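You operate a simulated robot arm through the tools that you are given. There is no shell and no other tool. Be economical: measure what you need, move in short steps, check, and stop when the job is done.

You run a simulated two-armed robot. Do the job below in one go: nothing can be reset, and whatever is moved stays where it is left.

## Task
Power up the dash and switch the handset to SLOW, holding it steady.
Fine: work on the black mat, release the stop button, and put the handset back on the shelf.

The check looks at the end state, three seconds after you hand in, the way a careful person would. Anything else that was tipped, shoved, dropped, spilled or broken makes it a failure.

## Robot
Two 7-joint arms with two-finger parallel grippers on one trunk, on a base that drives. Base frame: it is fixed to the floor where the robot stands at the start and does not move with it; the origin is under the middle of the robot, x ahead of it, y to its left, z up. Readings come in mm, degrees, newtons and seconds.
The left shoulder is at the start at [70, 134, 1276], the right one opposite. Places, roughly: bench stop button [500, -700, 1000]; black mat [500, 600, 900]; black steering wheel (29x29x8 cm) [600, 900, 1000]; orange rocker [500, 100, 400]; red power switch [500, -600, 900]; shelf under the plywood bench [500, 100, 300]. Payload 1.57 kg a hand.
Tool frame (each hand has its own): the origin (TCP) lies between the finger pads and is the grasp point; the fingertips stand 30 mm ahead of it; z points along the fingers, y is the line along which they close. Largest opening 80 mm; finger width 17, thickness 12; the body of the gripper, 40 by 82 mm, starts 80 mm behind the TCP.
Orientation is that of the tool frame in the base frame, as a unit quaternion [x, y, z, w]. With the fingers straight down and closing along the base's y, the tool's x points along the base's -x, its y along +y and its z along -z.

## Interface
- The arms move only by the tool move_arm. It takes "left_series", "right_series" or both (then of equal length, played together; a hand with none holds still); each is one flat list of numbers, 7 for each row, row after row: the shift along the base's x, y, z in units of 20 mm (1.0 is 20 mm), then the turn, a rotation vector about the base's x, y, z in units of 8 degrees (1.0 is 8 degrees), then the opening in per cent of the stroke, from 0 (shut) to 100 (fully open). In form: [dx, dy, dz, ax, ay, az, grip, dx, dy, dz, ax, ay, az, grip, ...]. A call has 1 to 20 rows; each row shifts and turns the commanded pose from where the row before left it. A call with a number of a shift or a turn outside -1 to 1 is refused whole. Each row takes 0.2 s and may step no farther than 50 mm and 8.6 degrees from the row before; otherwise, or with a gripper value out of range, the whole call is refused. Where a pose cannot be reached the arm comes as near as it can. A force on the tool above 70 N (or 10 N above the force at the start of the call, whichever is more), or a blocked arm, ends the call early, and 0.2 s more pass. The fingers move at their own pace (about 153 mm/s each) and stop on an object; they squeeze with about 43 N. The grip force told is the motor's: it shows also when the fingers shut on nothing. Time passes only in rows, and 0.2 s behind the last, so rows that do not move let the fingers close. It gives the time, the measured TCP pose, the force on the tool (base axes), the opening and the grip force at its end, in the units of the frame above (readings bear some noise), with the torque about the TCP (base axes, N m) and any sound that the robot's microphone picked up, and new pictures: "pictures" is both (left out), scene, wrist or none (wrist: the cameras of the hands that moved).
- Cameras (640 x 400 px; columns grow to the right, rows downward): "scene" is now at [141.6, -2.5, 1512.1]; the picture's right is [0.02, -1.00, 0.00], its down [-0.67, -0.02, -0.74] and it looks along [0.74, 0.02, -0.67] (base axes); focal length 214 px, centre (320, 200). "left" rides on the left gripper at [72, 7, -122] in its tool frame; the picture's right is [-0.09, 1.00, 0.00], its down [-0.84, -0.08, -0.54] and it looks along [-0.54, -0.05, 0.84] (tool axes); focal length 238 px, centre (320, 200). "right" rides on the right gripper at [72, -7, -122] in its tool frame; the picture's right is [0.09, 1.00, 0.00], its down [-0.84, 0.08, -0.54] and it looks along [-0.54, 0.05, 0.84] (tool axes); focal length 238 px, centre (320, 200). There is no depth. A picture from a camera that has moved, and an enlarged one, comes with that camera's place and axes in the base frame and with its lens. The place of the scene camera against the robot may be out by one fixed shift of up to 25 mm in any direction.
- slide_trunk(by): slides the trunk up (or, below 0, down) by that many mm; the arms and the scene camera ride with it, the base frame stays. It gives what a move gives, with no picture.
- base_move(legs): drives the robot by 1 to 6 legs, each [ahead, left, turn to the left] in mm, mm and degrees, along the robot's own axes; the way and the turn of a leg run together, so that a leg with both is an arc; at most 1500 mm and 180 degrees a leg. The arms and the cameras ride along, it lands a little off, and it stops where it bumps. It gives what a move gives, and a new picture of the scene camera.
- turn_head(pan, tilt): turns the head with the scene camera to pan (to the left, within 86 degrees either way) and tilt (down, from -29 to 69), counted from straight ahead of the robot. It gives what a move gives, and a new picture of the scene camera.
- inspect(camera, box): a new picture of the part [left, top, right, bottom] of that camera's present view, enlarged. The clock stands still meanwhile.
- job_done(): hands the job in; it is judged then, once.

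Go step by step. Nothing tells you exact positions but the pictures and the camera data: compare them with the known pose of the tool, close in by small moves and look again before you grip or let go. The budget is 120 turns and 260 pictures, counting those below and the enlarged ones. Unless the task says otherwise, let go and move clear before handing in, and close with one line.

The tools are called after "Emit:" as name(argument=value, ...) on one line, values as JSON. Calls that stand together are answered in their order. move_arm: Moves the arms, as the interface text tells. Its arguments: {"type":"object","properties":{"left_series":{"type":"array"},"right_series":{"type":"array"},"pictures":{"type":"string","enum":["both","scene","wrist","none"]}},"required":[]} The other tools are called the same way: slide_trunk (by) slides the trunk up or down; base_move (legs) drives the base; turn_head (pan, tilt) turns the head that bears the scene camera; inspect (camera, box) takes an enlarged picture of a part of a camera's view; job_done () hands the job in.

At the start:

```text
clock: 0.0
left_position: [389.7, 10.2, 1323.4]
left_tool_rot: [0.0, 1.0, 0.0, 0.0]
left_contact_force: [0.2, 0.5, -0.6]
left_wrist_torque: [0.0, -0.04, -0.04]
left_finger_gap: 79.8
left_grasp_force: 0.1
right_position: [386.8, -380.6, 1293.8]
right_tool_rot: [0.0, 1.0, 0.0, 0.0]
right_contact_force: [-0.2, 1.1, 0.1]
right_wrist_torque: [0.02, 0.01, -0.06]
right_finger_gap: 80.1
right_grasp_force: 0.0
trunk travel left (down, up): [-850.0, 90.0]
robot x, y, heading: [-2.4, -0.9, 0.1]
head pan, tilt: [1.3, 42.1]
```

scene: 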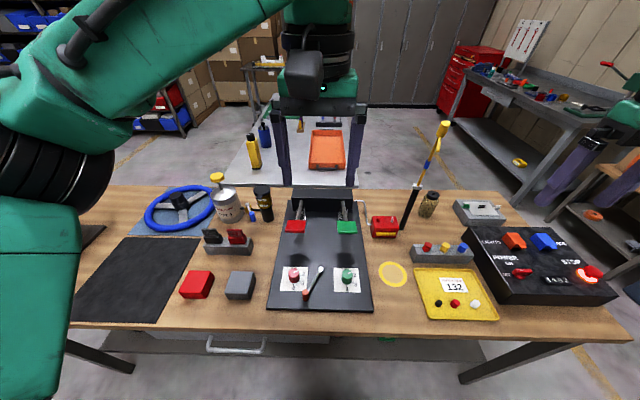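
right: 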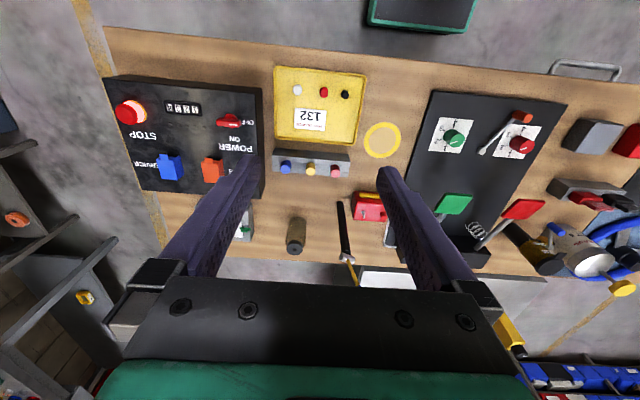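
left: 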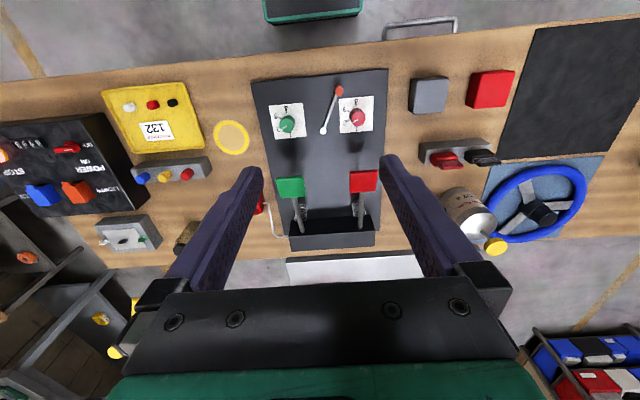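

I see a bench with the dash on the right (power switch, stop button), the black mat on the left, and the handset should be on the shelf under the bench. First I look closer at the dash and the mat.

Emit:
inspect(camera="right", box=[90, 60, 290, 220])

Emit:
inspect(camera="scene", box=[440, 190, 640, 320])

Emit:
turn_head(pan=0, tilt=65)

```text
2.50 times, centred on (190, 140) of right
camera zoom: at [315.4, -386.5, 1414.9], right [-0.09, 1.0, 0.0], down [0.84, 0.08, 0.54], along [0.54, 0.05, -0.84], focal length 596 px, centre (645, 350)
```

zoom: 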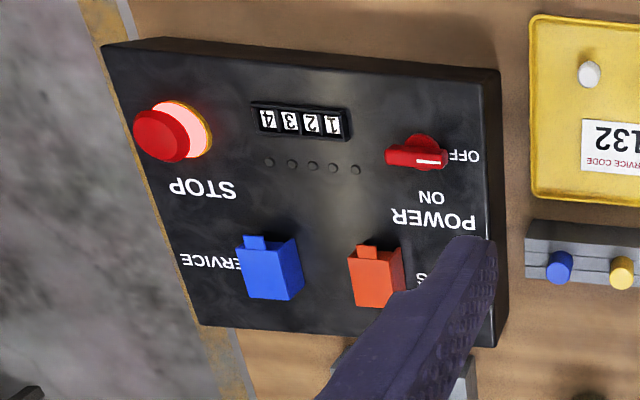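

```text
3.08 times, centred on (540, 255) of scene
camera zoom: at [141.6, -2.5, 1512.1], right [0.02, -1.0, 0.0], down [-0.67, -0.02, -0.74], along [0.74, 0.02, -0.67], focal length 660 px, centre (-357, 31)
```

zoom: 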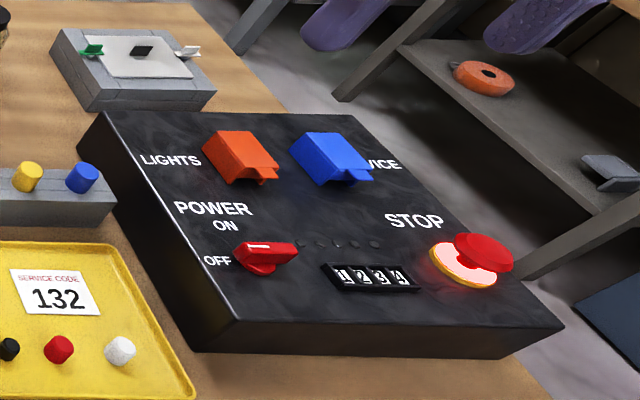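

```text
clock: 0.9
left_position: [389.6, 9.8, 1323.5]
left_tool_rot: [0.0, 1.0, 0.0, 0.0]
left_contact_force: [0.6, -1.7, -0.8]
left_wrist_torque: [-0.04, 0.02, -0.02]
left_finger_gap: 79.8
left_grasp_force: 0.0
right_position: [385.5, -381.3, 1293.2]
right_tool_rot: [-0.001, 1.0, 0.0, 0.0]
right_contact_force: [-0.6, 0.1, 0.4]
right_wrist_torque: [-0.01, 0.01, -0.02]
right_finger_gap: 80.2
right_grasp_force: 0.0
trunk travel left (down, up): [-850.0, 90.0]
robot x, y, heading: [1.0, 1.2, 0.1]
head pan, tilt: [0.0, 65.0]
camera scene: at [118.8, -4.6, 1483.0], right [0.0, -1.0, 0.0], down [-0.91, 0.0, -0.42], along [0.42, 0.0, -0.91], focal length 214 px, centre (320, 200)
```

scene: 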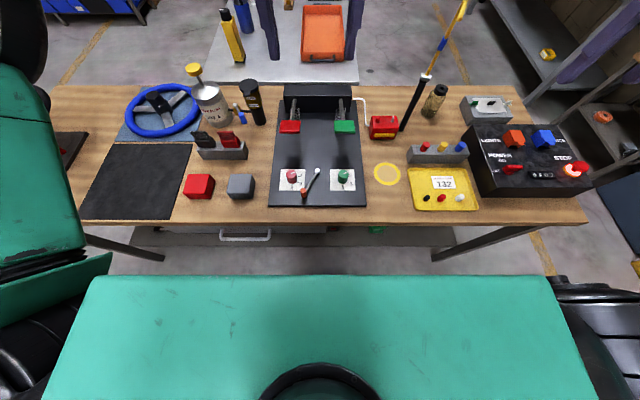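

The dash's stop button glows and looks pressed; the power knob points to OFF. Knob is about (450,-550,970), stop about (443,-712,985). I drive right to bring them in front of the right arm.

Emit:
base_move(legs=[[0, -440, 0]])

Emit:
turn_head(pan=-20, tilt=55)

Emit:
inspect(camera="right", box=[0, 0, 640, 400])

```text
clock: 3.5
left_position: [390.3, -428.6, 1323.9]
left_tool_rot: [0.001, 1.0, -0.001, 0.0]
left_contact_force: [-0.2, -0.5, 0.0]
left_wrist_torque: [-0.01, 0.01, 0.0]
left_finger_gap: 80.1
left_grasp_force: 0.0
right_position: [387.0, -817.7, 1294.0]
right_tool_rot: [0.0, 1.0, -0.001, 0.001]
right_contact_force: [-0.4, 0.0, -0.4]
right_wrist_torque: [-0.01, -0.01, -0.02]
right_finger_gap: 79.7
right_grasp_force: 0.2
trunk travel left (down, up): [-850.0, 90.0]
robot x, y, heading: [-0.9, -438.3, -0.1]
head pan, tilt: [0.0, 65.0]
camera scene: at [118.8, -440.7, 1482.9], right [0.0, -1.0, 0.0], down [-0.91, 0.0, -0.42], along [0.42, 0.0, -0.91], focal length 214 px, centre (320, 200)
```

scene: 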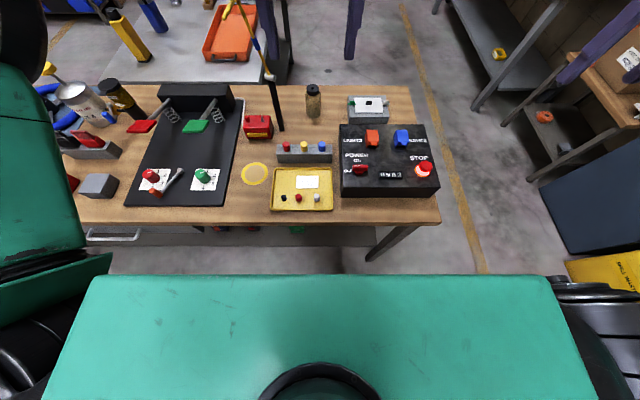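

```text
clock: 4.4
left_position: [389.1, -429.3, 1323.7]
left_tool_rot: [0.001, 1.0, 0.0, 0.0]
left_contact_force: [0.2, -0.5, 0.4]
left_wrist_torque: [0.01, 0.0, 0.0]
left_finger_gap: 80.0
left_grasp_force: 0.0
right_position: [386.0, -819.1, 1291.9]
right_tool_rot: [0.0, 1.0, 0.0, -0.001]
right_contact_force: [-1.0, -0.6, 1.0]
right_wrist_torque: [-0.02, 0.0, 0.01]
right_finger_gap: 80.1
right_grasp_force: 0.1
trunk travel left (down, up): [-850.0, 90.0]
robot x, y, heading: [0.1, -439.9, -0.2]
head pan, tilt: [-20.0, 55.0]
camera scene: at [125.8, -468.2, 1494.5], right [-0.34, -0.94, 0.0], down [-0.77, 0.28, -0.57], along [0.54, -0.2, -0.82], focal length 214 px, centre (320, 200)
```

scene: 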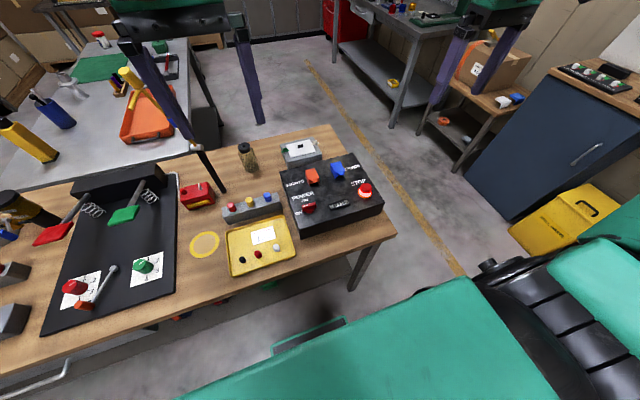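

```text
1.00 times, centred on (320, 200) of right
camera zoom: at [315.4, -825.6, 1414.7], right [-0.09, 1.0, 0.0], down [0.84, 0.08, 0.54], along [0.54, 0.05, -0.84], focal length 238 px, centre (320, 200)
```

zoom: 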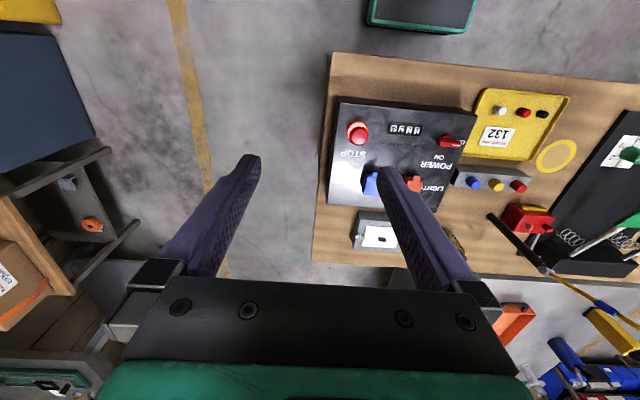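

Triangulated: knob about (452,-550,951), stop button about (455,-739,950). I bring the right hand above the stop button and look.

Emit:
move_arm(right_series=[0.35, 0.4, -0.95, 0, 0, 0, 100, 0.35, 0.4, -0.95, 0, 0, 0, 100, 0.35, 0.4, -0.95, 0, 0, 0, 100, 0.35, 0.4, -0.95, 0, 0, 0, 100, 0.35, 0.4, -0.95, 0, 0, 0, 100, 0.35, 0.4, -0.95, 0, 0, 0, 100, 0.35, 0.4, -0.95, 0, 0, 0, 100, 0.35, 0.4, -0.95, 0, 0, 0, 100, 0.35, 0.4, -0.95, 0, 0, 0, 100, 0.35, 0.4, -0.95, 0, 0, 0, 100], pictures="both")

Emit:
inspect(camera="right", box=[220, 60, 540, 260])

```text
clock: 6.6
left_position: [389.8, -428.9, 1323.5]
left_tool_rot: [0.0, 1.0, 0.0, -0.001]
left_contact_force: [0.1, -0.8, 0.4]
left_wrist_torque: [-0.05, -0.03, 0.0]
left_finger_gap: 80.1
left_grasp_force: 0.0
right_position: [457.0, -739.2, 1103.0]
right_tool_rot: [0.0, 1.0, 0.0, 0.0]
right_contact_force: [1.0, -0.1, -0.3]
right_wrist_torque: [0.04, -0.01, -0.01]
right_finger_gap: 80.1
right_grasp_force: 0.0
trunk travel left (down, up): [-850.0, 90.0]
robot x, y, heading: [-0.9, -437.5, 0.0]
head pan, tilt: [-20.0, 55.0]
camera scene: at [126.9, -467.3, 1494.5], right [-0.34, -0.94, 0.0], down [-0.77, 0.28, -0.57], along [0.54, -0.2, -0.82], focal length 214 px, centre (320, 200)
camera right: at [386.5, -745.0, 1224.6], right [-0.09, 1.0, 0.0], down [0.84, 0.08, 0.54], along [0.54, 0.05, -0.84], focal length 238 px, centre (320, 200)
```

scene: 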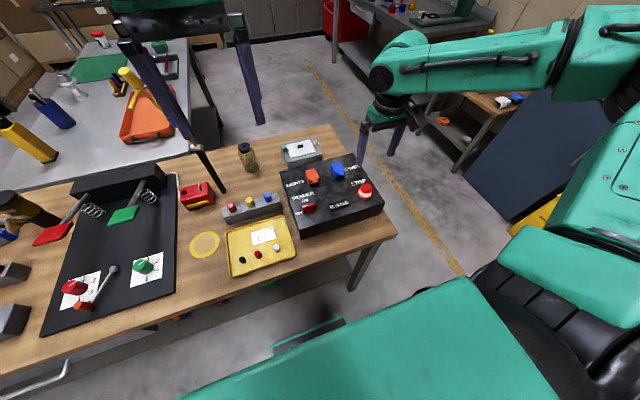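
right: 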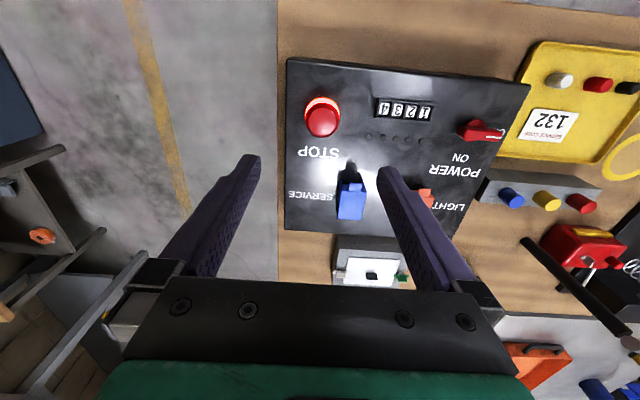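

```text
2.00 times, centred on (380, 160) of right
camera zoom: at [386.5, -745.0, 1224.6], right [-0.09, 1.0, 0.0], down [0.84, 0.08, 0.54], along [0.54, 0.05, -0.84], focal length 477 px, centre (200, 280)
```

zoom: 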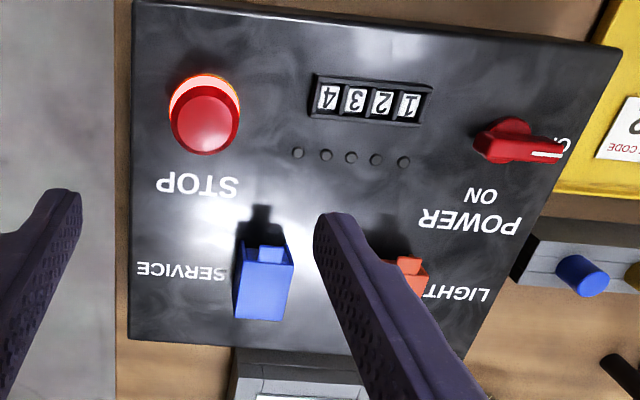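

The button's cap is about 40 mm across at (458,-737,~955), panel at about z 932. I descend around it with open fingers in steps.

Emit:
move_arm(right_series=[0, 0.1, -1, 0, 0, 0, 100, 0, 0, -1, 0, 0, 0, 100, 0, 0, -1, 0, 0, 0, 100, 0, 0, -1, 0, 0, 0, 100, 0, 0, -0.5, 0, 0, 0, 100], pictures="wrist")

Emit:
inspect(camera="scene", box=[290, 100, 450, 240])

```text
clock: 7.8
left_position: [389.8, -429.0, 1323.1]
left_tool_rot: [0.0, 1.0, 0.0, 0.001]
left_contact_force: [-0.2, 0.4, 0.2]
left_wrist_torque: [-0.02, -0.01, 0.0]
left_finger_gap: 79.8
left_grasp_force: 0.0
right_position: [457.0, -737.2, 1013.0]
right_tool_rot: [0.0, 1.0, 0.001, 0.0]
right_contact_force: [0.2, 0.3, 0.7]
right_wrist_torque: [-0.02, -0.03, 0.0]
right_finger_gap: 79.6
right_grasp_force: 0.0
trunk travel left (down, up): [-850.0, 90.0]
robot x, y, heading: [-2.0, -436.6, -0.1]
head pan, tilt: [-20.0, 55.0]
camera right: at [385.6, -743.2, 1133.7], right [-0.09, 1.0, 0.0], down [0.84, 0.08, 0.54], along [0.54, 0.05, -0.84], focal length 238 px, centre (320, 200)
```

right: 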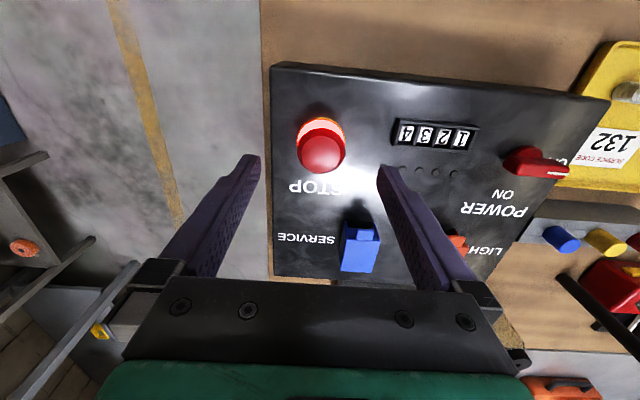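

```text
2.86 times, centred on (370, 170) of scene
camera zoom: at [126.3, -467.7, 1494.5], right [-0.34, -0.94, 0.0], down [-0.77, 0.28, -0.57], along [0.54, -0.2, -0.82], focal length 613 px, centre (177, 286)
```

zoom: 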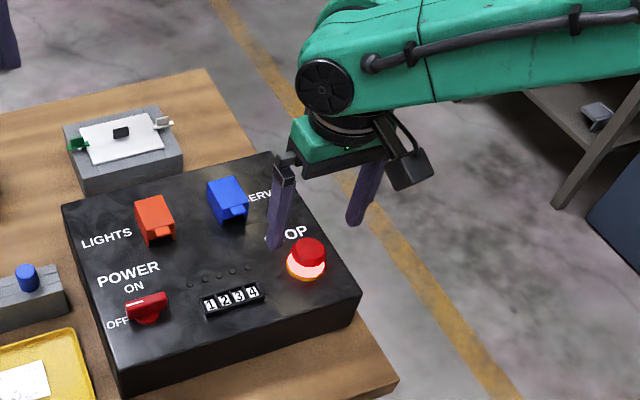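

Emit:
move_arm(right_series=[0, 0, -1, 0, 0, 0, 100, 0, 0, -0.5, 0, 0, 0, 100], pictures="wrist")

Emit:
inspect(camera="scene", box=[330, 140, 410, 210])

```text
clock: 8.4
left_position: [389.9, -427.3, 1323.3]
left_tool_rot: [0.0, 1.0, 0.0, -0.001]
left_contact_force: [-0.2, -0.4, 0.0]
left_wrist_torque: [0.03, 0.01, 0.0]
left_finger_gap: 80.1
left_grasp_force: 0.1
right_position: [455.6, -737.9, 982.7]
right_tool_rot: [0.0, 1.0, -0.001, 0.001]
right_contact_force: [-0.2, 0.8, -0.2]
right_wrist_torque: [-0.03, 0.07, 0.02]
right_finger_gap: 79.7
right_grasp_force: 0.1
trunk travel left (down, up): [-850.0, 90.0]
robot x, y, heading: [2.1, -434.5, 0.1]
head pan, tilt: [-20.0, 55.0]
camera right: at [385.9, -743.4, 1104.2], right [-0.09, 1.0, 0.0], down [0.84, 0.08, 0.54], along [0.54, 0.05, -0.84], focal length 238 px, centre (320, 200)
```

right: 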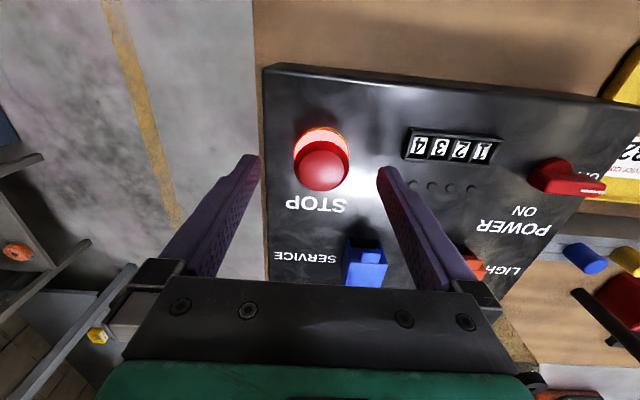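

```text
5.71 times, centred on (370, 175) of scene
camera zoom: at [126.5, -467.8, 1494.5], right [-0.34, -0.94, 0.0], down [-0.77, 0.28, -0.57], along [0.54, -0.2, -0.82], focal length 1226 px, centre (34, 343)
```

zoom: 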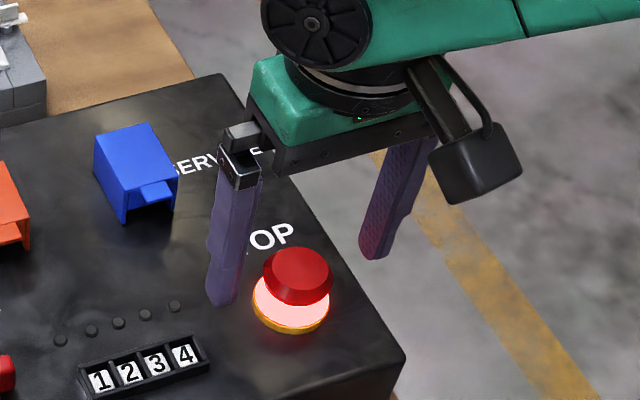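

Fingers straddle the cap centred. Down 12 mm more and close gently.

Emit:
move_arm(right_series=[0, 0.0, -0.6, 0, 0, 0, 100, 0, 0, 0, 0, 0, 0, 40, 0, 0, 0, 0, 0, 0, 40], pictures="wrist")

Emit:
inspect(camera="scene", box=[330, 140, 410, 210])

```text
clock: 9.2
left_position: [388.3, -428.2, 1324.1]
left_tool_rot: [0.001, 1.0, 0.0, 0.001]
left_contact_force: [0.5, 0.8, -0.4]
left_wrist_torque: [0.0, -0.01, 0.02]
left_finger_gap: 79.9
left_grasp_force: 0.1
right_position: [455.9, -736.8, 971.3]
right_tool_rot: [0.0, 1.0, 0.0, 0.0]
right_contact_force: [-0.2, 0.8, -0.6]
right_wrist_torque: [0.0, 0.05, -0.05]
right_finger_gap: 34.8
right_grasp_force: 41.9
trunk travel left (down, up): [-850.0, 90.0]
robot x, y, heading: [0.7, -436.9, 0.1]
head pan, tilt: [-20.0, 55.0]
camera right: at [385.9, -742.6, 1092.1], right [-0.09, 1.0, 0.0], down [0.84, 0.08, 0.54], along [0.54, 0.05, -0.84], focal length 238 px, centre (320, 200)
```

right: 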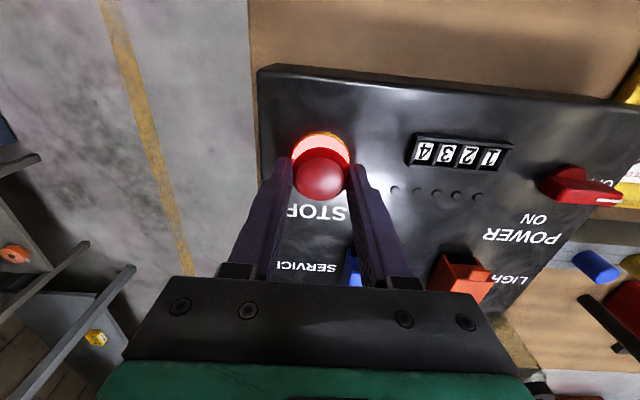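

```text
5.71 times, centred on (370, 175) of scene
camera zoom: at [126.1, -467.2, 1494.5], right [-0.34, -0.94, 0.0], down [-0.77, 0.28, -0.57], along [0.54, -0.2, -0.82], focal length 1226 px, centre (34, 343)
```

zoom: 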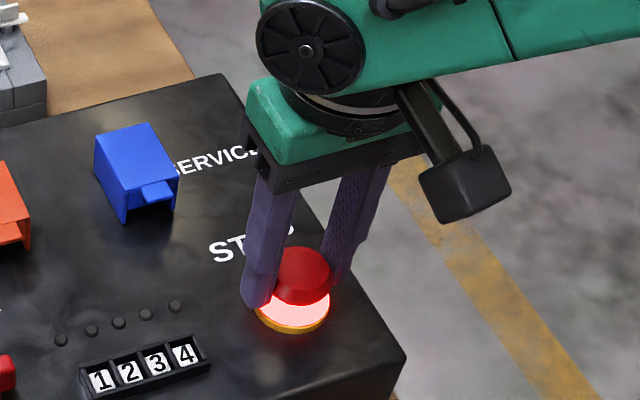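

The cap is held (34.8 mm). I twist it clockwise about 48 degrees.

Emit:
move_arm(right_series=[0, 0, 0, 0, 0, -1, 40, 0, 0, 0, 0, 0, -1, 40, 0, 0, 0, 0, 0, -1, 40, 0, 0, 0, 0, 0, -1, 40, 0, 0, 0, 0, 0, -1, 40, 0, 0, 0, 0, 0, -1, 40], pictures="wrist")

Emit:
inspect(camera="scene", box=[330, 140, 410, 210])

```text
clock: 10.6
left_position: [389.4, -430.0, 1323.3]
left_tool_rot: [0.0, 1.0, 0.001, 0.0]
left_contact_force: [0.9, -0.5, 0.7]
left_wrist_torque: [-0.02, 0.0, 0.0]
left_finger_gap: 80.0
left_grasp_force: 0.0
right_position: [454.6, -738.0, 970.9]
right_tool_rot: [0.407, 0.913, 0.0, 0.0]
right_contact_force: [-2.1, -4.6, -0.3]
right_wrist_torque: [-0.09, -0.04, 0.71]
right_finger_gap: 34.8
right_grasp_force: 42.0
trunk travel left (down, up): [-850.0, 90.0]
robot x, y, heading: [-1.6, -438.0, 0.0]
head pan, tilt: [-20.0, 55.0]
camera right: at [403.9, -688.6, 1092.7], right [0.68, 0.73, 0.0], down [0.62, -0.57, 0.54], along [0.4, -0.37, -0.84], focal length 238 px, centre (320, 200)
```

right: 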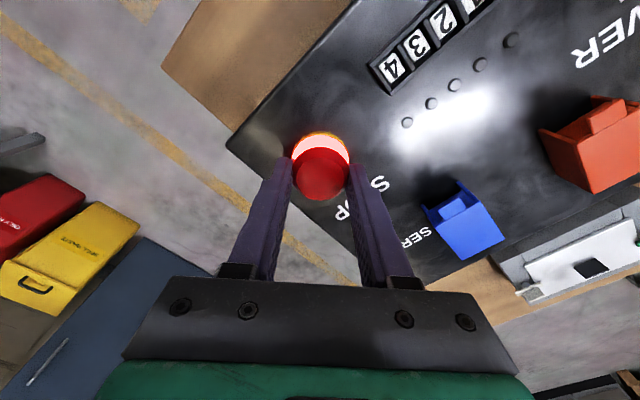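

```text
5.71 times, centred on (370, 175) of scene
camera zoom: at [125.5, -468.9, 1494.5], right [-0.34, -0.94, 0.0], down [-0.77, 0.28, -0.57], along [0.54, -0.2, -0.82], focal length 1226 px, centre (34, 343)
```

zoom: 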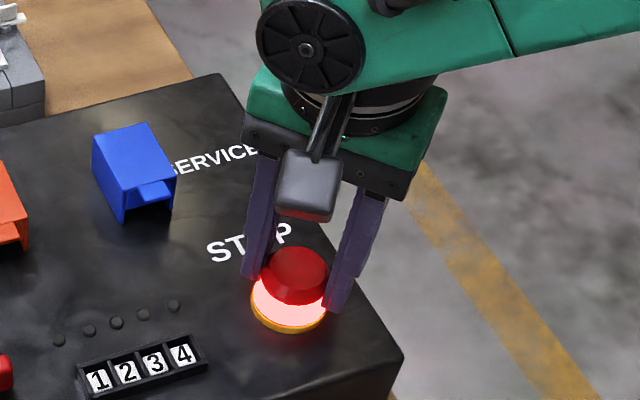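

Emit:
move_arm(right_series=[0, 0, 0, 0, 0, -1, 40, 0, 0, 0, 0, 0, -1, 40, 0, 0, 0, 0, 0, -1, 40], pictures="none")

Emit:
inspect(camera="scene", box=[330, 140, 410, 210])

```text
clock: 11.4
left_position: [387.9, -430.2, 1323.5]
left_tool_rot: [0.0, 1.0, 0.0, 0.0]
left_contact_force: [0.0, -0.2, 0.1]
left_wrist_torque: [-0.02, 0.02, -0.01]
left_finger_gap: 79.7
left_grasp_force: 0.2
right_position: [453.0, -738.1, 970.3]
right_tool_rot: [0.589, 0.808, 0.001, 0.0]
right_contact_force: [-4.7, -4.2, -1.0]
right_wrist_torque: [-0.05, 0.1, 0.57]
right_finger_gap: 34.9
right_grasp_force: 42.1
trunk travel left (down, up): [-850.0, 90.0]
robot x, y, heading: [-2.7, -435.2, -0.1]
head pan, tilt: [-20.0, 55.0]
```

```text
5.71 times, centred on (370, 175) of scene
camera zoom: at [124.3, -469.2, 1494.6], right [-0.34, -0.94, 0.0], down [-0.77, 0.28, -0.57], along [0.54, -0.2, -0.82], focal length 1226 px, centre (34, 343)
```

zoom: 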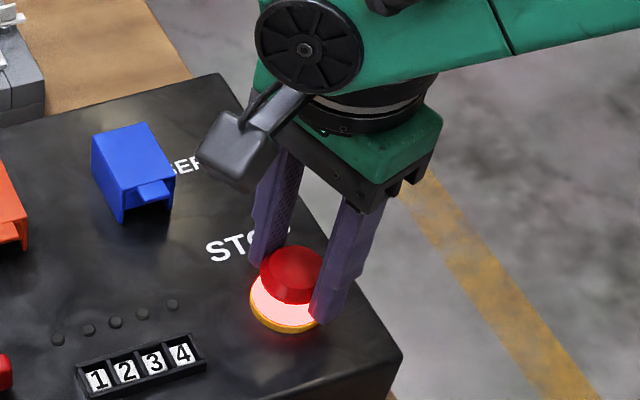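

No light change from the twist. I try pulling up gently while holding.

Emit:
move_arm(right_series=[0, 0, 0.3, 0, 0, 0, 40, 0, 0, 0.3, 0, 0, 0, 40], pictures="none")

Emit:
inspect(camera="scene", box=[330, 140, 410, 210])

```text
clock: 12.0
left_position: [391.0, -431.3, 1322.9]
left_tool_rot: [0.0, 1.0, 0.001, -0.001]
left_contact_force: [0.3, -0.2, 0.6]
left_wrist_torque: [0.03, 0.05, 0.0]
left_finger_gap: 79.8
left_grasp_force: 0.1
right_position: [454.2, -739.1, 980.0]
right_tool_rot: [0.588, 0.809, -0.001, -0.005]
right_contact_force: [-9.1, 1.8, -34.4]
right_wrist_torque: [0.0, 0.12, 0.0]
right_finger_gap: 35.5
right_grasp_force: 42.5
trunk travel left (down, up): [-850.0, 90.0]
robot x, y, heading: [-2.1, -439.8, 0.0]
head pan, tilt: [-20.0, 55.0]
```

```text
5.71 times, centred on (370, 175) of scene
camera zoom: at [127.7, -471.3, 1493.8], right [-0.34, -0.94, 0.0], down [-0.77, 0.28, -0.57], along [0.54, -0.19, -0.82], focal length 1226 px, centre (34, 343)
```

zoom: 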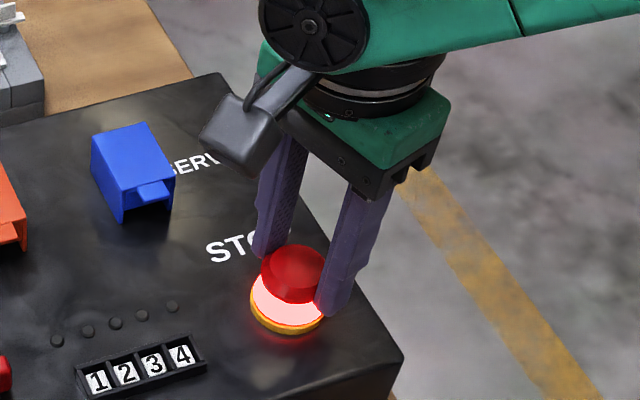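

The cap did not rise. I let go and look at its state.

Emit:
move_arm(right_series=[0, 0, 0, 0, 0, 0, 100, 0, 0, 0.5, 0, 0, 0, 100, 0, 0, 0, 0, 0, 0, 100], pictures="wrist")

Emit:
inspect(camera="scene", box=[330, 140, 410, 210])

```text
clock: 12.8
left_position: [388.0, -427.8, 1324.0]
left_tool_rot: [0.0, 1.0, 0.001, 0.0]
left_contact_force: [-0.1, -0.3, 0.3]
left_wrist_torque: [0.03, -0.03, 0.0]
left_finger_gap: 80.0
left_grasp_force: 0.1
right_position: [455.5, -737.0, 995.7]
right_tool_rot: [0.588, 0.809, 0.001, 0.0]
right_contact_force: [-0.1, 0.8, 0.2]
right_wrist_torque: [0.03, 0.02, 0.01]
right_finger_gap: 80.1
right_grasp_force: 0.0
trunk travel left (down, up): [-850.0, 90.0]
robot x, y, heading: [-1.7, -441.6, 0.1]
head pan, tilt: [-20.0, 55.0]
camera right: at [428.8, -670.0, 1115.7], right [0.92, 0.4, 0.0], down [0.33, -0.77, 0.54], along [0.22, -0.5, -0.84], focal length 238 px, centre (320, 200)
```

right: 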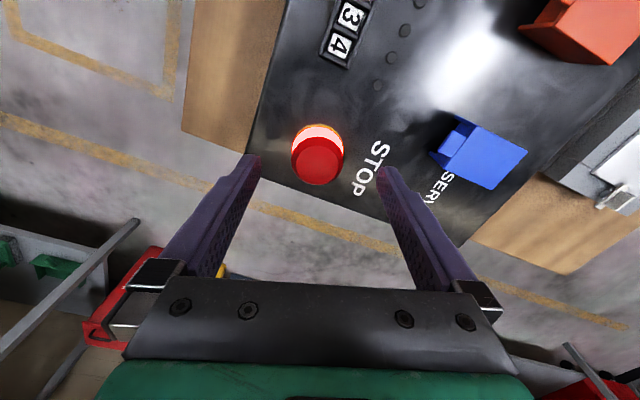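

```text
5.71 times, centred on (370, 175) of scene
camera zoom: at [125.5, -467.6, 1494.6], right [-0.34, -0.94, 0.0], down [-0.77, 0.28, -0.57], along [0.54, -0.2, -0.82], focal length 1226 px, centre (34, 343)
```

zoom: 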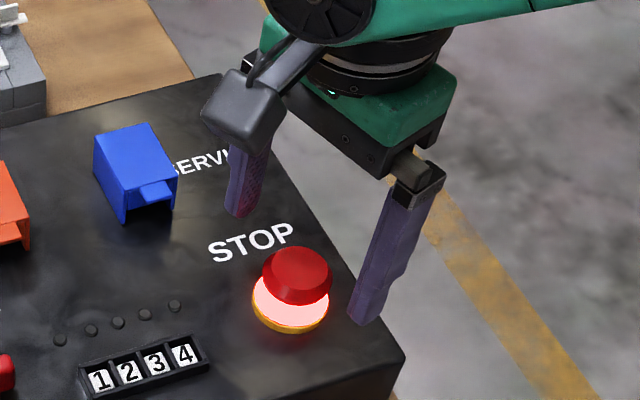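

No change. I try the other turning direction: grip again lower and twist counter-clockwise.

Emit:
move_arm(right_series=[0, 0, -1, 0, 0, 0, 100, 0, 0, -0.25, 0, 0, 0, 100, 0, 0, 0, 0, 0, 0, 40, 0, 0, 0, 0, 0, 0, 40, 0, 0, 0, 0, 0, 0.8, 40, 0, 0, 0, 0, 0, 0.8, 40, 0, 0, 0, 0, 0, 0.8, 40, 0, 0, 0, 0, 0, 0.8, 40], pictures="none")

Emit:
inspect(camera="scene", box=[330, 140, 410, 210])

```text
clock: 14.6
left_position: [387.7, -429.1, 1324.8]
left_tool_rot: [-0.001, 1.0, 0.001, 0.0]
left_contact_force: [0.5, -0.2, 0.8]
left_wrist_torque: [-0.03, 0.0, 0.03]
left_finger_gap: 79.9
left_grasp_force: 0.0
right_position: [454.7, -738.7, 968.8]
right_tool_rot: [0.393, 0.92, 0.0, 0.0]
right_contact_force: [-3.6, -1.6, -0.3]
right_wrist_torque: [-0.04, 0.04, -0.52]
right_finger_gap: 34.8
right_grasp_force: 41.9
trunk travel left (down, up): [-850.0, 90.0]
robot x, y, heading: [0.7, -437.1, 0.1]
head pan, tilt: [-20.0, 55.0]
```

```text
5.71 times, centred on (370, 175) of scene
camera zoom: at [124.8, -468.3, 1494.6], right [-0.34, -0.94, 0.0], down [-0.77, 0.28, -0.57], along [0.54, -0.2, -0.82], focal length 1226 px, centre (34, 343)
```

zoom: 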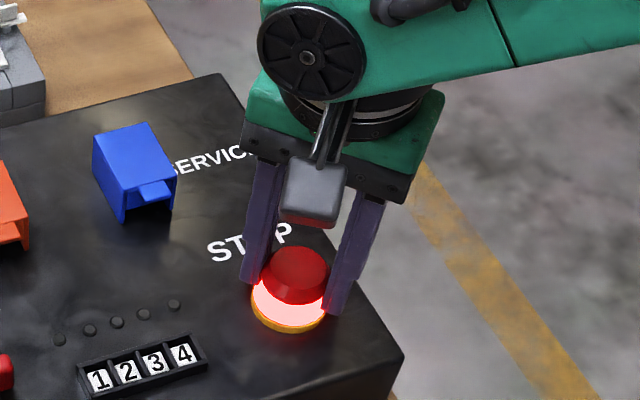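

Emit:
move_arm(right_series=[0, 0, 0, 0, 0, 1, 40, 0, 0, 0, 0, 0, 1, 40, 0, 0, 0, 0, 0, 1, 40, 0, 0, 0, 0, 0, 1, 40, 0, 0, 0, 0, 0, 1, 40, 0, 0, 0, 0, 0, 1, 40, 0, 0, 0, 0, 0, 1, 40, 0, 0, 0, 0, 0, 1, 40, 0, 0, 0, 0, 0, 0, 100, 0, 0, 0, 0, 0, 0, 100], pictures="none")

Emit:
inspect(camera="scene", box=[330, 140, 410, 210])

```text
clock: 16.8
left_position: [389.6, -429.3, 1323.3]
left_tool_rot: [0.001, 1.0, 0.001, 0.0]
left_contact_force: [0.0, -0.8, 0.2]
left_wrist_torque: [-0.01, -0.01, 0.0]
left_finger_gap: 79.8
left_grasp_force: 0.1
right_position: [455.0, -737.1, 968.3]
right_tool_rot: [-0.154, 0.988, 0.0, 0.0]
right_contact_force: [0.0, 1.2, 0.2]
right_wrist_torque: [-0.01, -0.01, 0.03]
right_finger_gap: 80.1
right_grasp_force: 0.1
trunk travel left (down, up): [-850.0, 90.0]
robot x, y, heading: [1.6, -438.7, -0.0]
head pan, tilt: [-20.0, 55.0]
```

```text
5.71 times, centred on (370, 175) of scene
camera zoom: at [126.0, -467.3, 1494.5], right [-0.34, -0.94, 0.0], down [-0.77, 0.28, -0.57], along [0.54, -0.2, -0.82], focal length 1226 px, centre (34, 343)
```

zoom: 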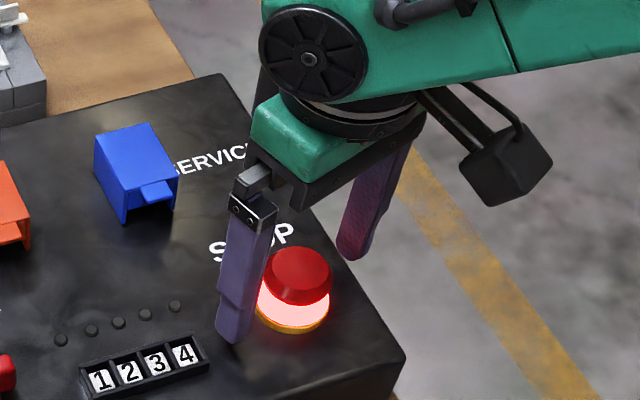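

No effect from either twist. I'll set the button aside for a moment and turn the power knob, watching how the dash responds; hand goes up, over the knob, and turned 90 degrees so the fingers close along x.

Emit:
move_arm(right_series=[0, 0, 1, 0, 0, 0, 100, 0, 0, 1, 0, 0, 0, 100, 0, 0, 1, 0, 0, 0, 100, 0, 0.95, 0.5, 0, 0, 0.9, 100, 0, 0.95, 0.5, 0, 0, 0.9, 100, 0, 0.95, 0, 0, 0, 0.9, 100, 0, 0.95, 0, 0, 0, 0.9, 100, 0, 0.95, 0, 0, 0, 0.9, 100, 0, 0.95, 0, 0, 0, 0.9, 100, 0, 0.95, 0, 0, 0, 0.9, 100, 0, 0.95, 0, 0, 0, 0.9, 100, 0, 0.95, 0, 0, 0, 0.9, 100, 0, 0.95, 0, 0, 0, 0.9, 100], pictures="both")

```text
clock: 19.6
left_position: [389.9, -428.4, 1324.2]
left_tool_rot: [0.0, 1.0, 0.001, 0.0]
left_contact_force: [0.3, -1.0, 0.6]
left_wrist_torque: [-0.02, -0.02, 0.02]
left_finger_gap: 80.0
left_grasp_force: 0.1
right_position: [455.8, -546.4, 1048.4]
right_tool_rot: [-0.705, 0.709, 0.0, 0.0]
right_contact_force: [-0.9, 0.3, 0.5]
right_wrist_torque: [0.01, -0.01, -0.01]
right_finger_gap: 79.9
right_grasp_force: 0.1
trunk travel left (down, up): [-850.0, 90.0]
robot x, y, heading: [0.4, -438.0, 0.2]
head pan, tilt: [-20.0, 55.0]
camera scene: at [126.5, -467.2, 1494.5], right [-0.34, -0.94, 0.0], down [-0.77, 0.28, -0.57], along [0.54, -0.2, -0.82], focal length 214 px, centre (320, 200)
camera right: at [463.9, -617.3, 1169.7], right [-1.0, -0.09, 0.0], down [-0.07, 0.84, 0.54], along [-0.05, 0.54, -0.84], focal length 238 px, centre (320, 200)
```

scene: 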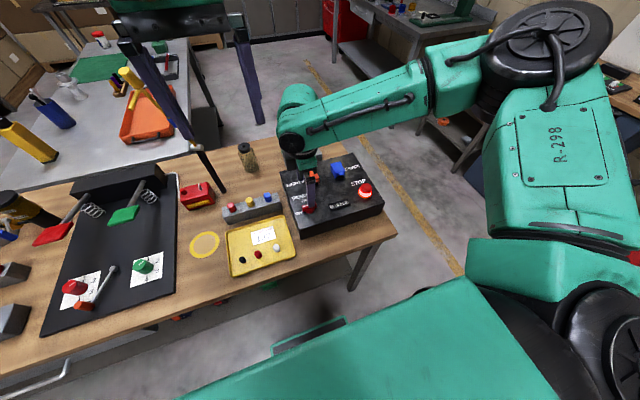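
right: 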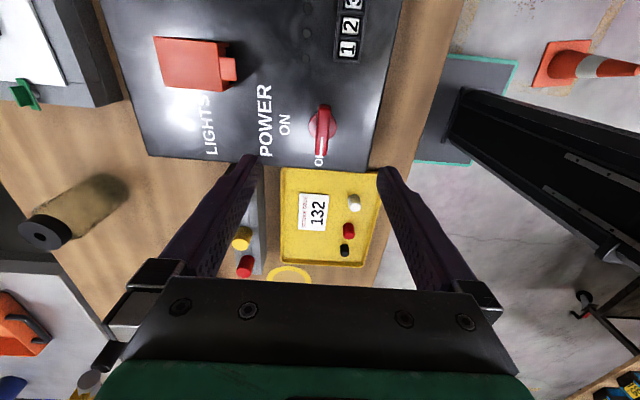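

Knob pivot is about (457,-554), bar along y. I narrow the fingers and lower onto it.

Emit:
move_arm(right_series=[0, -0.4, -1, 0, 0, 0, 50, 0, 0, -1, 0, 0, 0, 50, 0, 0, -1, 0, 0, 0, 50], pictures="wrist")

Emit:
inspect(camera="scene", box=[270, 140, 390, 230])

```text
clock: 20.4
left_position: [388.8, -428.6, 1323.6]
left_tool_rot: [0.0, 1.0, 0.0, 0.0]
left_contact_force: [0.4, -0.2, -0.1]
left_wrist_torque: [0.04, -0.01, 0.04]
left_finger_gap: 80.1
left_grasp_force: 0.1
right_position: [452.0, -561.0, 992.0]
right_tool_rot: [-0.704, 0.71, 0.0, 0.0]
right_contact_force: [0.5, -0.2, 0.2]
right_wrist_torque: [-0.01, -0.02, 0.0]
right_finger_gap: 40.2
right_grasp_force: 0.1
right hand out of reach, approached as far as the arm can: row 3
trunk travel left (down, up): [-850.0, 90.0]
robot x, y, heading: [-2.7, -436.8, 0.1]
head pan, tilt: [-20.0, 55.0]
camera right: at [458.5, -632.4, 1113.9], right [-1.0, -0.09, 0.0], down [-0.07, 0.84, 0.54], along [-0.05, 0.54, -0.84], focal length 238 px, centre (320, 200)
```

right: 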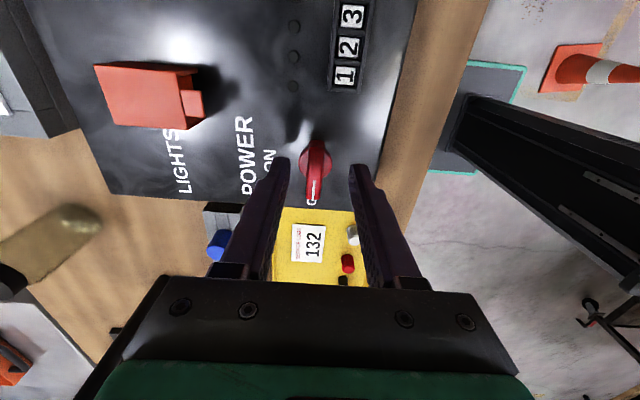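

```text
4.44 times, centred on (330, 185) of scene
camera zoom: at [125.9, -467.7, 1494.6], right [-0.34, -0.94, 0.0], down [-0.77, 0.28, -0.57], along [0.54, -0.2, -0.82], focal length 953 px, centre (276, 267)
```

zoom: 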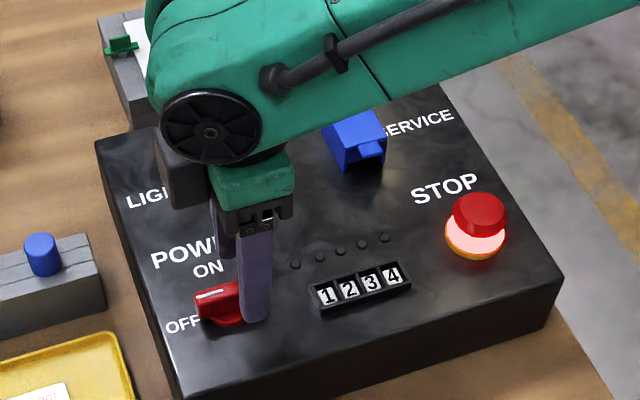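

The arm reaches its limit here; I lower the trunk a little to bring the fingers around the knob.

Emit:
slide_trunk(by=-22)

Emit:
inspect(camera="right", box=[220, 80, 420, 260])

Emit:
inspect(camera="scene", box=[270, 140, 390, 230])

```text
clock: 21.1
left_position: [389.9, -428.9, 1301.7]
left_tool_rot: [-0.001, 1.0, 0.0, 0.001]
left_contact_force: [-0.7, 0.1, -0.1]
left_wrist_torque: [0.04, 0.0, 0.0]
left_finger_gap: 80.2
left_grasp_force: 0.1
right_position: [451.5, -561.7, 970.1]
right_tool_rot: [-0.704, 0.71, 0.001, 0.001]
right_contact_force: [0.7, 0.9, -0.2]
right_wrist_torque: [-0.02, 0.01, 0.0]
right_finger_gap: 39.9
right_grasp_force: 0.0
trunk travel left (down, up): [-828.0, 112.0]
robot x, y, heading: [-0.1, -439.3, -0.1]
head pan, tilt: [-20.0, 55.0]
```

```text
2.22 times, centred on (320, 170) of right
camera zoom: at [458.7, -632.3, 1092.1], right [-1.0, -0.09, 0.0], down [-0.07, 0.84, 0.54], along [-0.05, 0.54, -0.84], focal length 530 px, centre (320, 267)
```

zoom: 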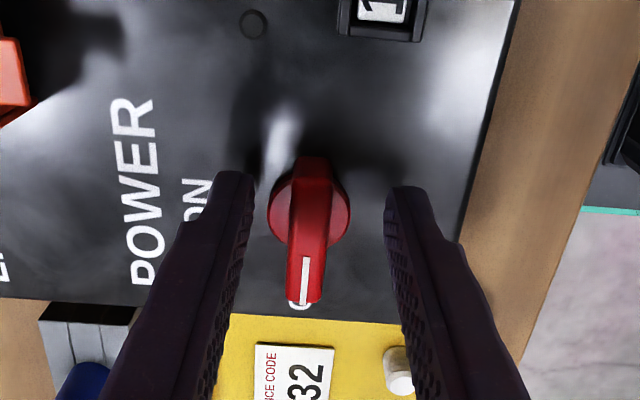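

```text
4.44 times, centred on (330, 185) of scene
camera zoom: at [126.1, -467.7, 1472.5], right [-0.34, -0.94, 0.0], down [-0.77, 0.28, -0.57], along [0.54, -0.2, -0.82], focal length 953 px, centre (276, 267)
```

zoom: 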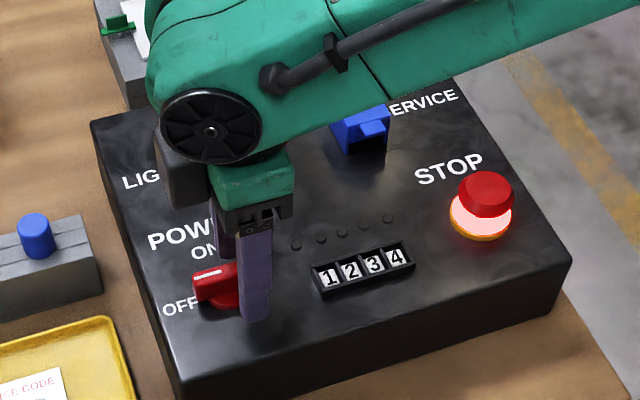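

Fingers straddle the knob bar. I centre, close, and turn clockwise 90 degrees.

Emit:
move_arm(right_series=[0.2, 0.2, 0, 0, 0, 0, 50, 0, 0, 0, 0, 0, 0, 0, 0, 0, 0, 0, 0, 0, 0], pictures="wrist")

```text
clock: 21.9
left_position: [391.3, -428.7, 1301.3]
left_tool_rot: [0.0, 1.0, 0.0, -0.001]
left_contact_force: [0.1, 0.4, -1.2]
left_wrist_torque: [0.01, 0.0, -0.03]
left_finger_gap: 79.9
left_grasp_force: 0.0
right_position: [453.6, -560.9, 971.9]
right_tool_rot: [-0.705, 0.71, -0.001, 0.002]
right_contact_force: [9.7, -3.7, 7.0]
right_wrist_torque: [-0.39, -0.13, -0.11]
right_finger_gap: 11.8
right_grasp_force: 29.2
right hand out of reach, approached as far as the arm can: row 1
trunk travel left (down, up): [-828.0, 112.0]
robot x, y, heading: [0.6, -433.9, -0.0]
head pan, tilt: [-20.0, 55.0]
camera right: at [461.1, -632.4, 1092.6], right [-1.0, -0.08, 0.0], down [-0.07, 0.84, 0.54], along [-0.04, 0.54, -0.84], focal length 238 px, centre (320, 200)
```

right: 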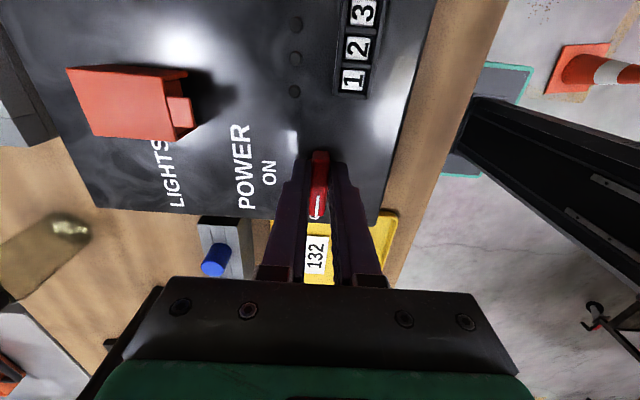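

Emit:
move_arm(right_series=[0, 0, 0, 0, 0, -0.95, 0, 0, 0, 0, 0, 0, -0.95, 0, 0, 0, 0, 0, 0, -0.95, 0, 0, 0, 0, 0, 0, -0.95, 0, 0, 0, 0, 0, 0, -0.95, 0, 0, 0, 0, 0, 0, -0.95, 0], pictures="wrist")

Emit:
inspect(camera="scene", box=[270, 140, 390, 230])

```text
clock: 23.2
left_position: [386.8, -426.2, 1301.9]
left_tool_rot: [0.001, 1.0, -0.001, 0.002]
left_contact_force: [0.4, 0.3, 0.9]
left_wrist_torque: [0.03, -0.01, -0.05]
left_finger_gap: 80.0
left_grasp_force: 0.1
right_position: [447.8, -558.8, 970.6]
right_tool_rot: [-0.374, 0.927, 0.0, 0.0]
right_contact_force: [-8.5, 6.6, 0.2]
right_wrist_torque: [0.74, -0.47, 0.1]
right_finger_gap: 11.6
right_grasp_force: 28.8
trunk travel left (down, up): [-828.0, 112.0]
robot x, y, heading: [-1.8, -437.1, -0.1]
head pan, tilt: [-20.0, 55.0]
camera right: at [401.7, -612.1, 1092.7], right [-0.76, 0.65, 0.0], down [0.55, 0.64, 0.54], along [0.35, 0.41, -0.84], focal length 238 px, centre (320, 200)
```

right: 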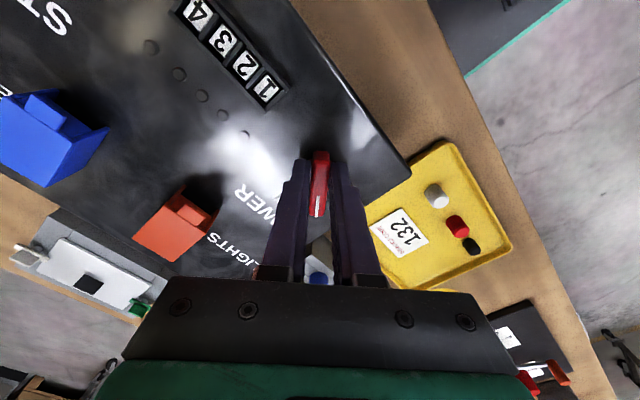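

```text
4.44 times, centred on (330, 185) of scene
camera zoom: at [122.6, -464.8, 1472.7], right [-0.34, -0.94, 0.0], down [-0.77, 0.28, -0.58], along [0.54, -0.2, -0.82], focal length 953 px, centre (276, 267)
```

zoom: 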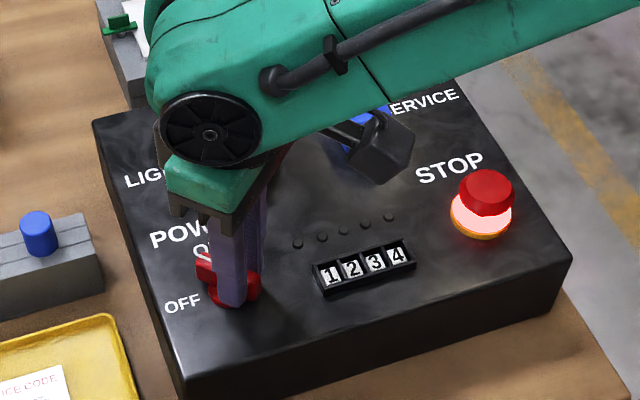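

The knob follows. I finish the turn.

Emit:
move_arm(right_series=[0.1, 0, 0, 0, 0, -0.9, 0, 0.1, 0, 0, 0, 0, -0.9, 0, 0, 0, 0, 0, 0, -0.9, 0, 0, 0, 0, 0, 0, -0.9, 0, 0, 0, 0, 0, 0, -0.9, 0, 0, 0, 0, 0, 0, -0.9, 0], pictures="wrist")

Emit:
inspect(camera="scene", box=[270, 140, 390, 230])

```text
clock: 24.6
left_position: [385.3, -417.6, 1304.1]
left_tool_rot: [0.0, 1.0, -0.004, 0.001]
left_contact_force: [0.8, 0.5, 0.5]
left_wrist_torque: [0.01, 0.02, -0.01]
left_finger_gap: 79.9
left_grasp_force: 0.0
right_position: [447.5, -550.9, 974.2]
right_tool_rot: [-0.008, 1.0, 0.0, 0.0]
right_contact_force: [-20.8, 35.7, -11.4]
right_wrist_torque: [0.87, 0.67, 0.16]
right_finger_gap: 11.9
right_grasp_force: 29.0
trunk travel left (down, up): [-828.0, 112.0]
robot x, y, heading: [0.2, -437.1, -0.1]
head pan, tilt: [-20.0, 55.0]
camera right: at [377.9, -558.7, 1095.8], right [-0.11, 0.99, 0.0], down [0.84, 0.09, 0.54], along [0.54, 0.06, -0.84], focal length 238 px, centre (320, 200)
```

right: 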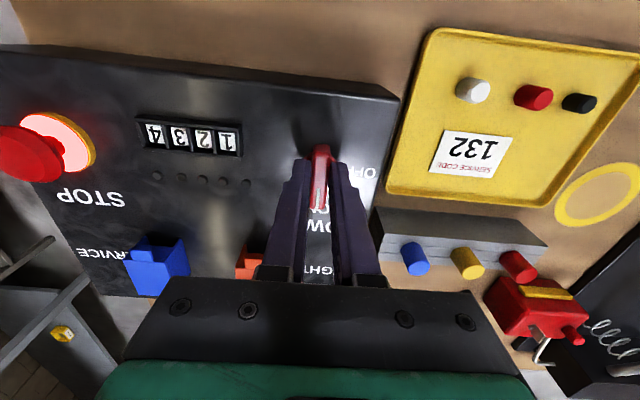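

```text
4.44 times, centred on (330, 185) of scene
camera zoom: at [121.3, -456.0, 1473.2], right [-0.34, -0.94, 0.01], down [-0.77, 0.27, -0.58], along [0.54, -0.2, -0.82], focal length 953 px, centre (276, 267)
```

zoom: 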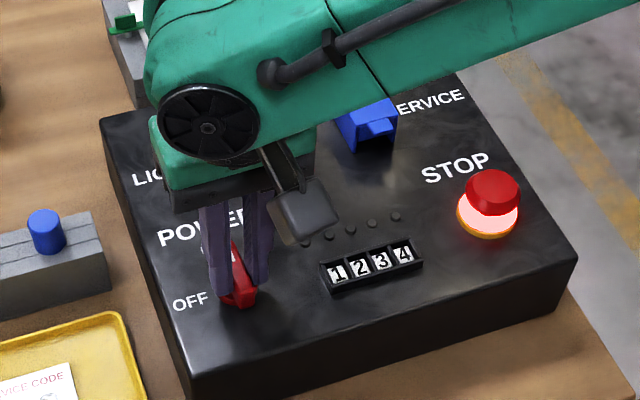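

Knob points to ON. I release it and lift away to see the dash.

Emit:
move_arm(right_series=[0, 0, 0, 0, 0, 0, 50, 0, 0, 0, 0, 0, 0, 50, 0, 0, 1, 0, 0, 0, 50, 0, -0.5, 1, 0, 0, 0, 50, 0, -1, 1, 0, 0, 0, 50, 0, -1, 1, 0, 0, 0, 50, 0, -1, 0, 0, 0, 0, 50], pictures="wrist")

Emit:
inspect(camera="scene", box=[270, 140, 390, 230])

```text
clock: 26.2
left_position: [390.0, -429.4, 1301.4]
left_tool_rot: [0.0, 1.0, 0.002, 0.0]
left_contact_force: [-0.3, -0.2, -1.2]
left_wrist_torque: [0.01, 0.02, -0.01]
left_finger_gap: 80.0
left_grasp_force: 0.2
right_position: [455.7, -633.2, 1051.9]
right_tool_rot: [-0.007, 1.0, 0.0, -0.001]
right_contact_force: [0.9, -0.7, 0.2]
right_wrist_torque: [0.01, -0.02, -0.04]
right_finger_gap: 39.8
right_grasp_force: 0.1
trunk travel left (down, up): [-828.0, 112.0]
robot x, y, heading: [-0.5, -436.7, -0.0]
head pan, tilt: [-20.0, 55.0]
camera right: at [385.1, -638.9, 1172.4], right [-0.11, 0.99, 0.0], down [0.84, 0.09, 0.54], along [0.54, 0.06, -0.84], focal length 238 px, centre (320, 200)
```

right: 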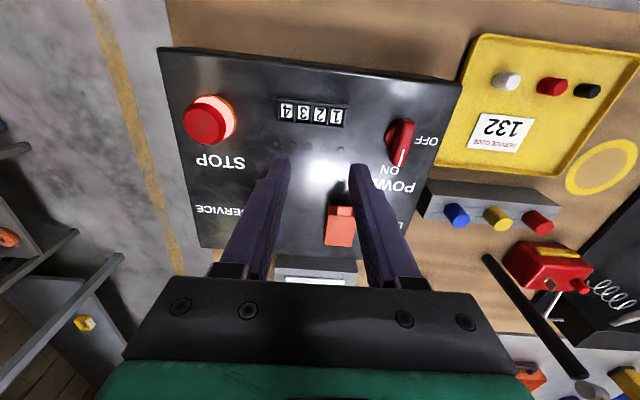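

```text
4.44 times, centred on (330, 185) of scene
camera zoom: at [125.9, -468.9, 1472.5], right [-0.34, -0.94, 0.0], down [-0.77, 0.28, -0.57], along [0.54, -0.2, -0.82], focal length 953 px, centre (276, 267)
```

zoom: 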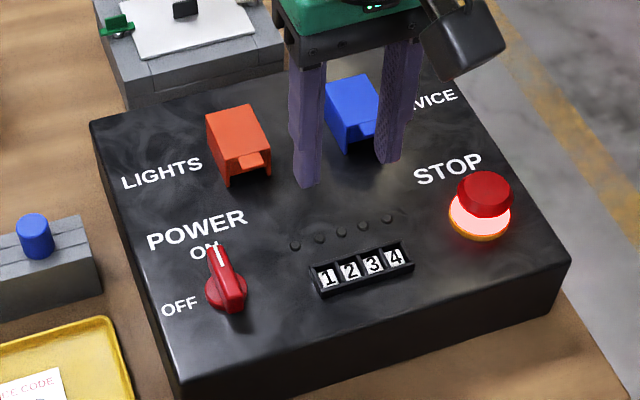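

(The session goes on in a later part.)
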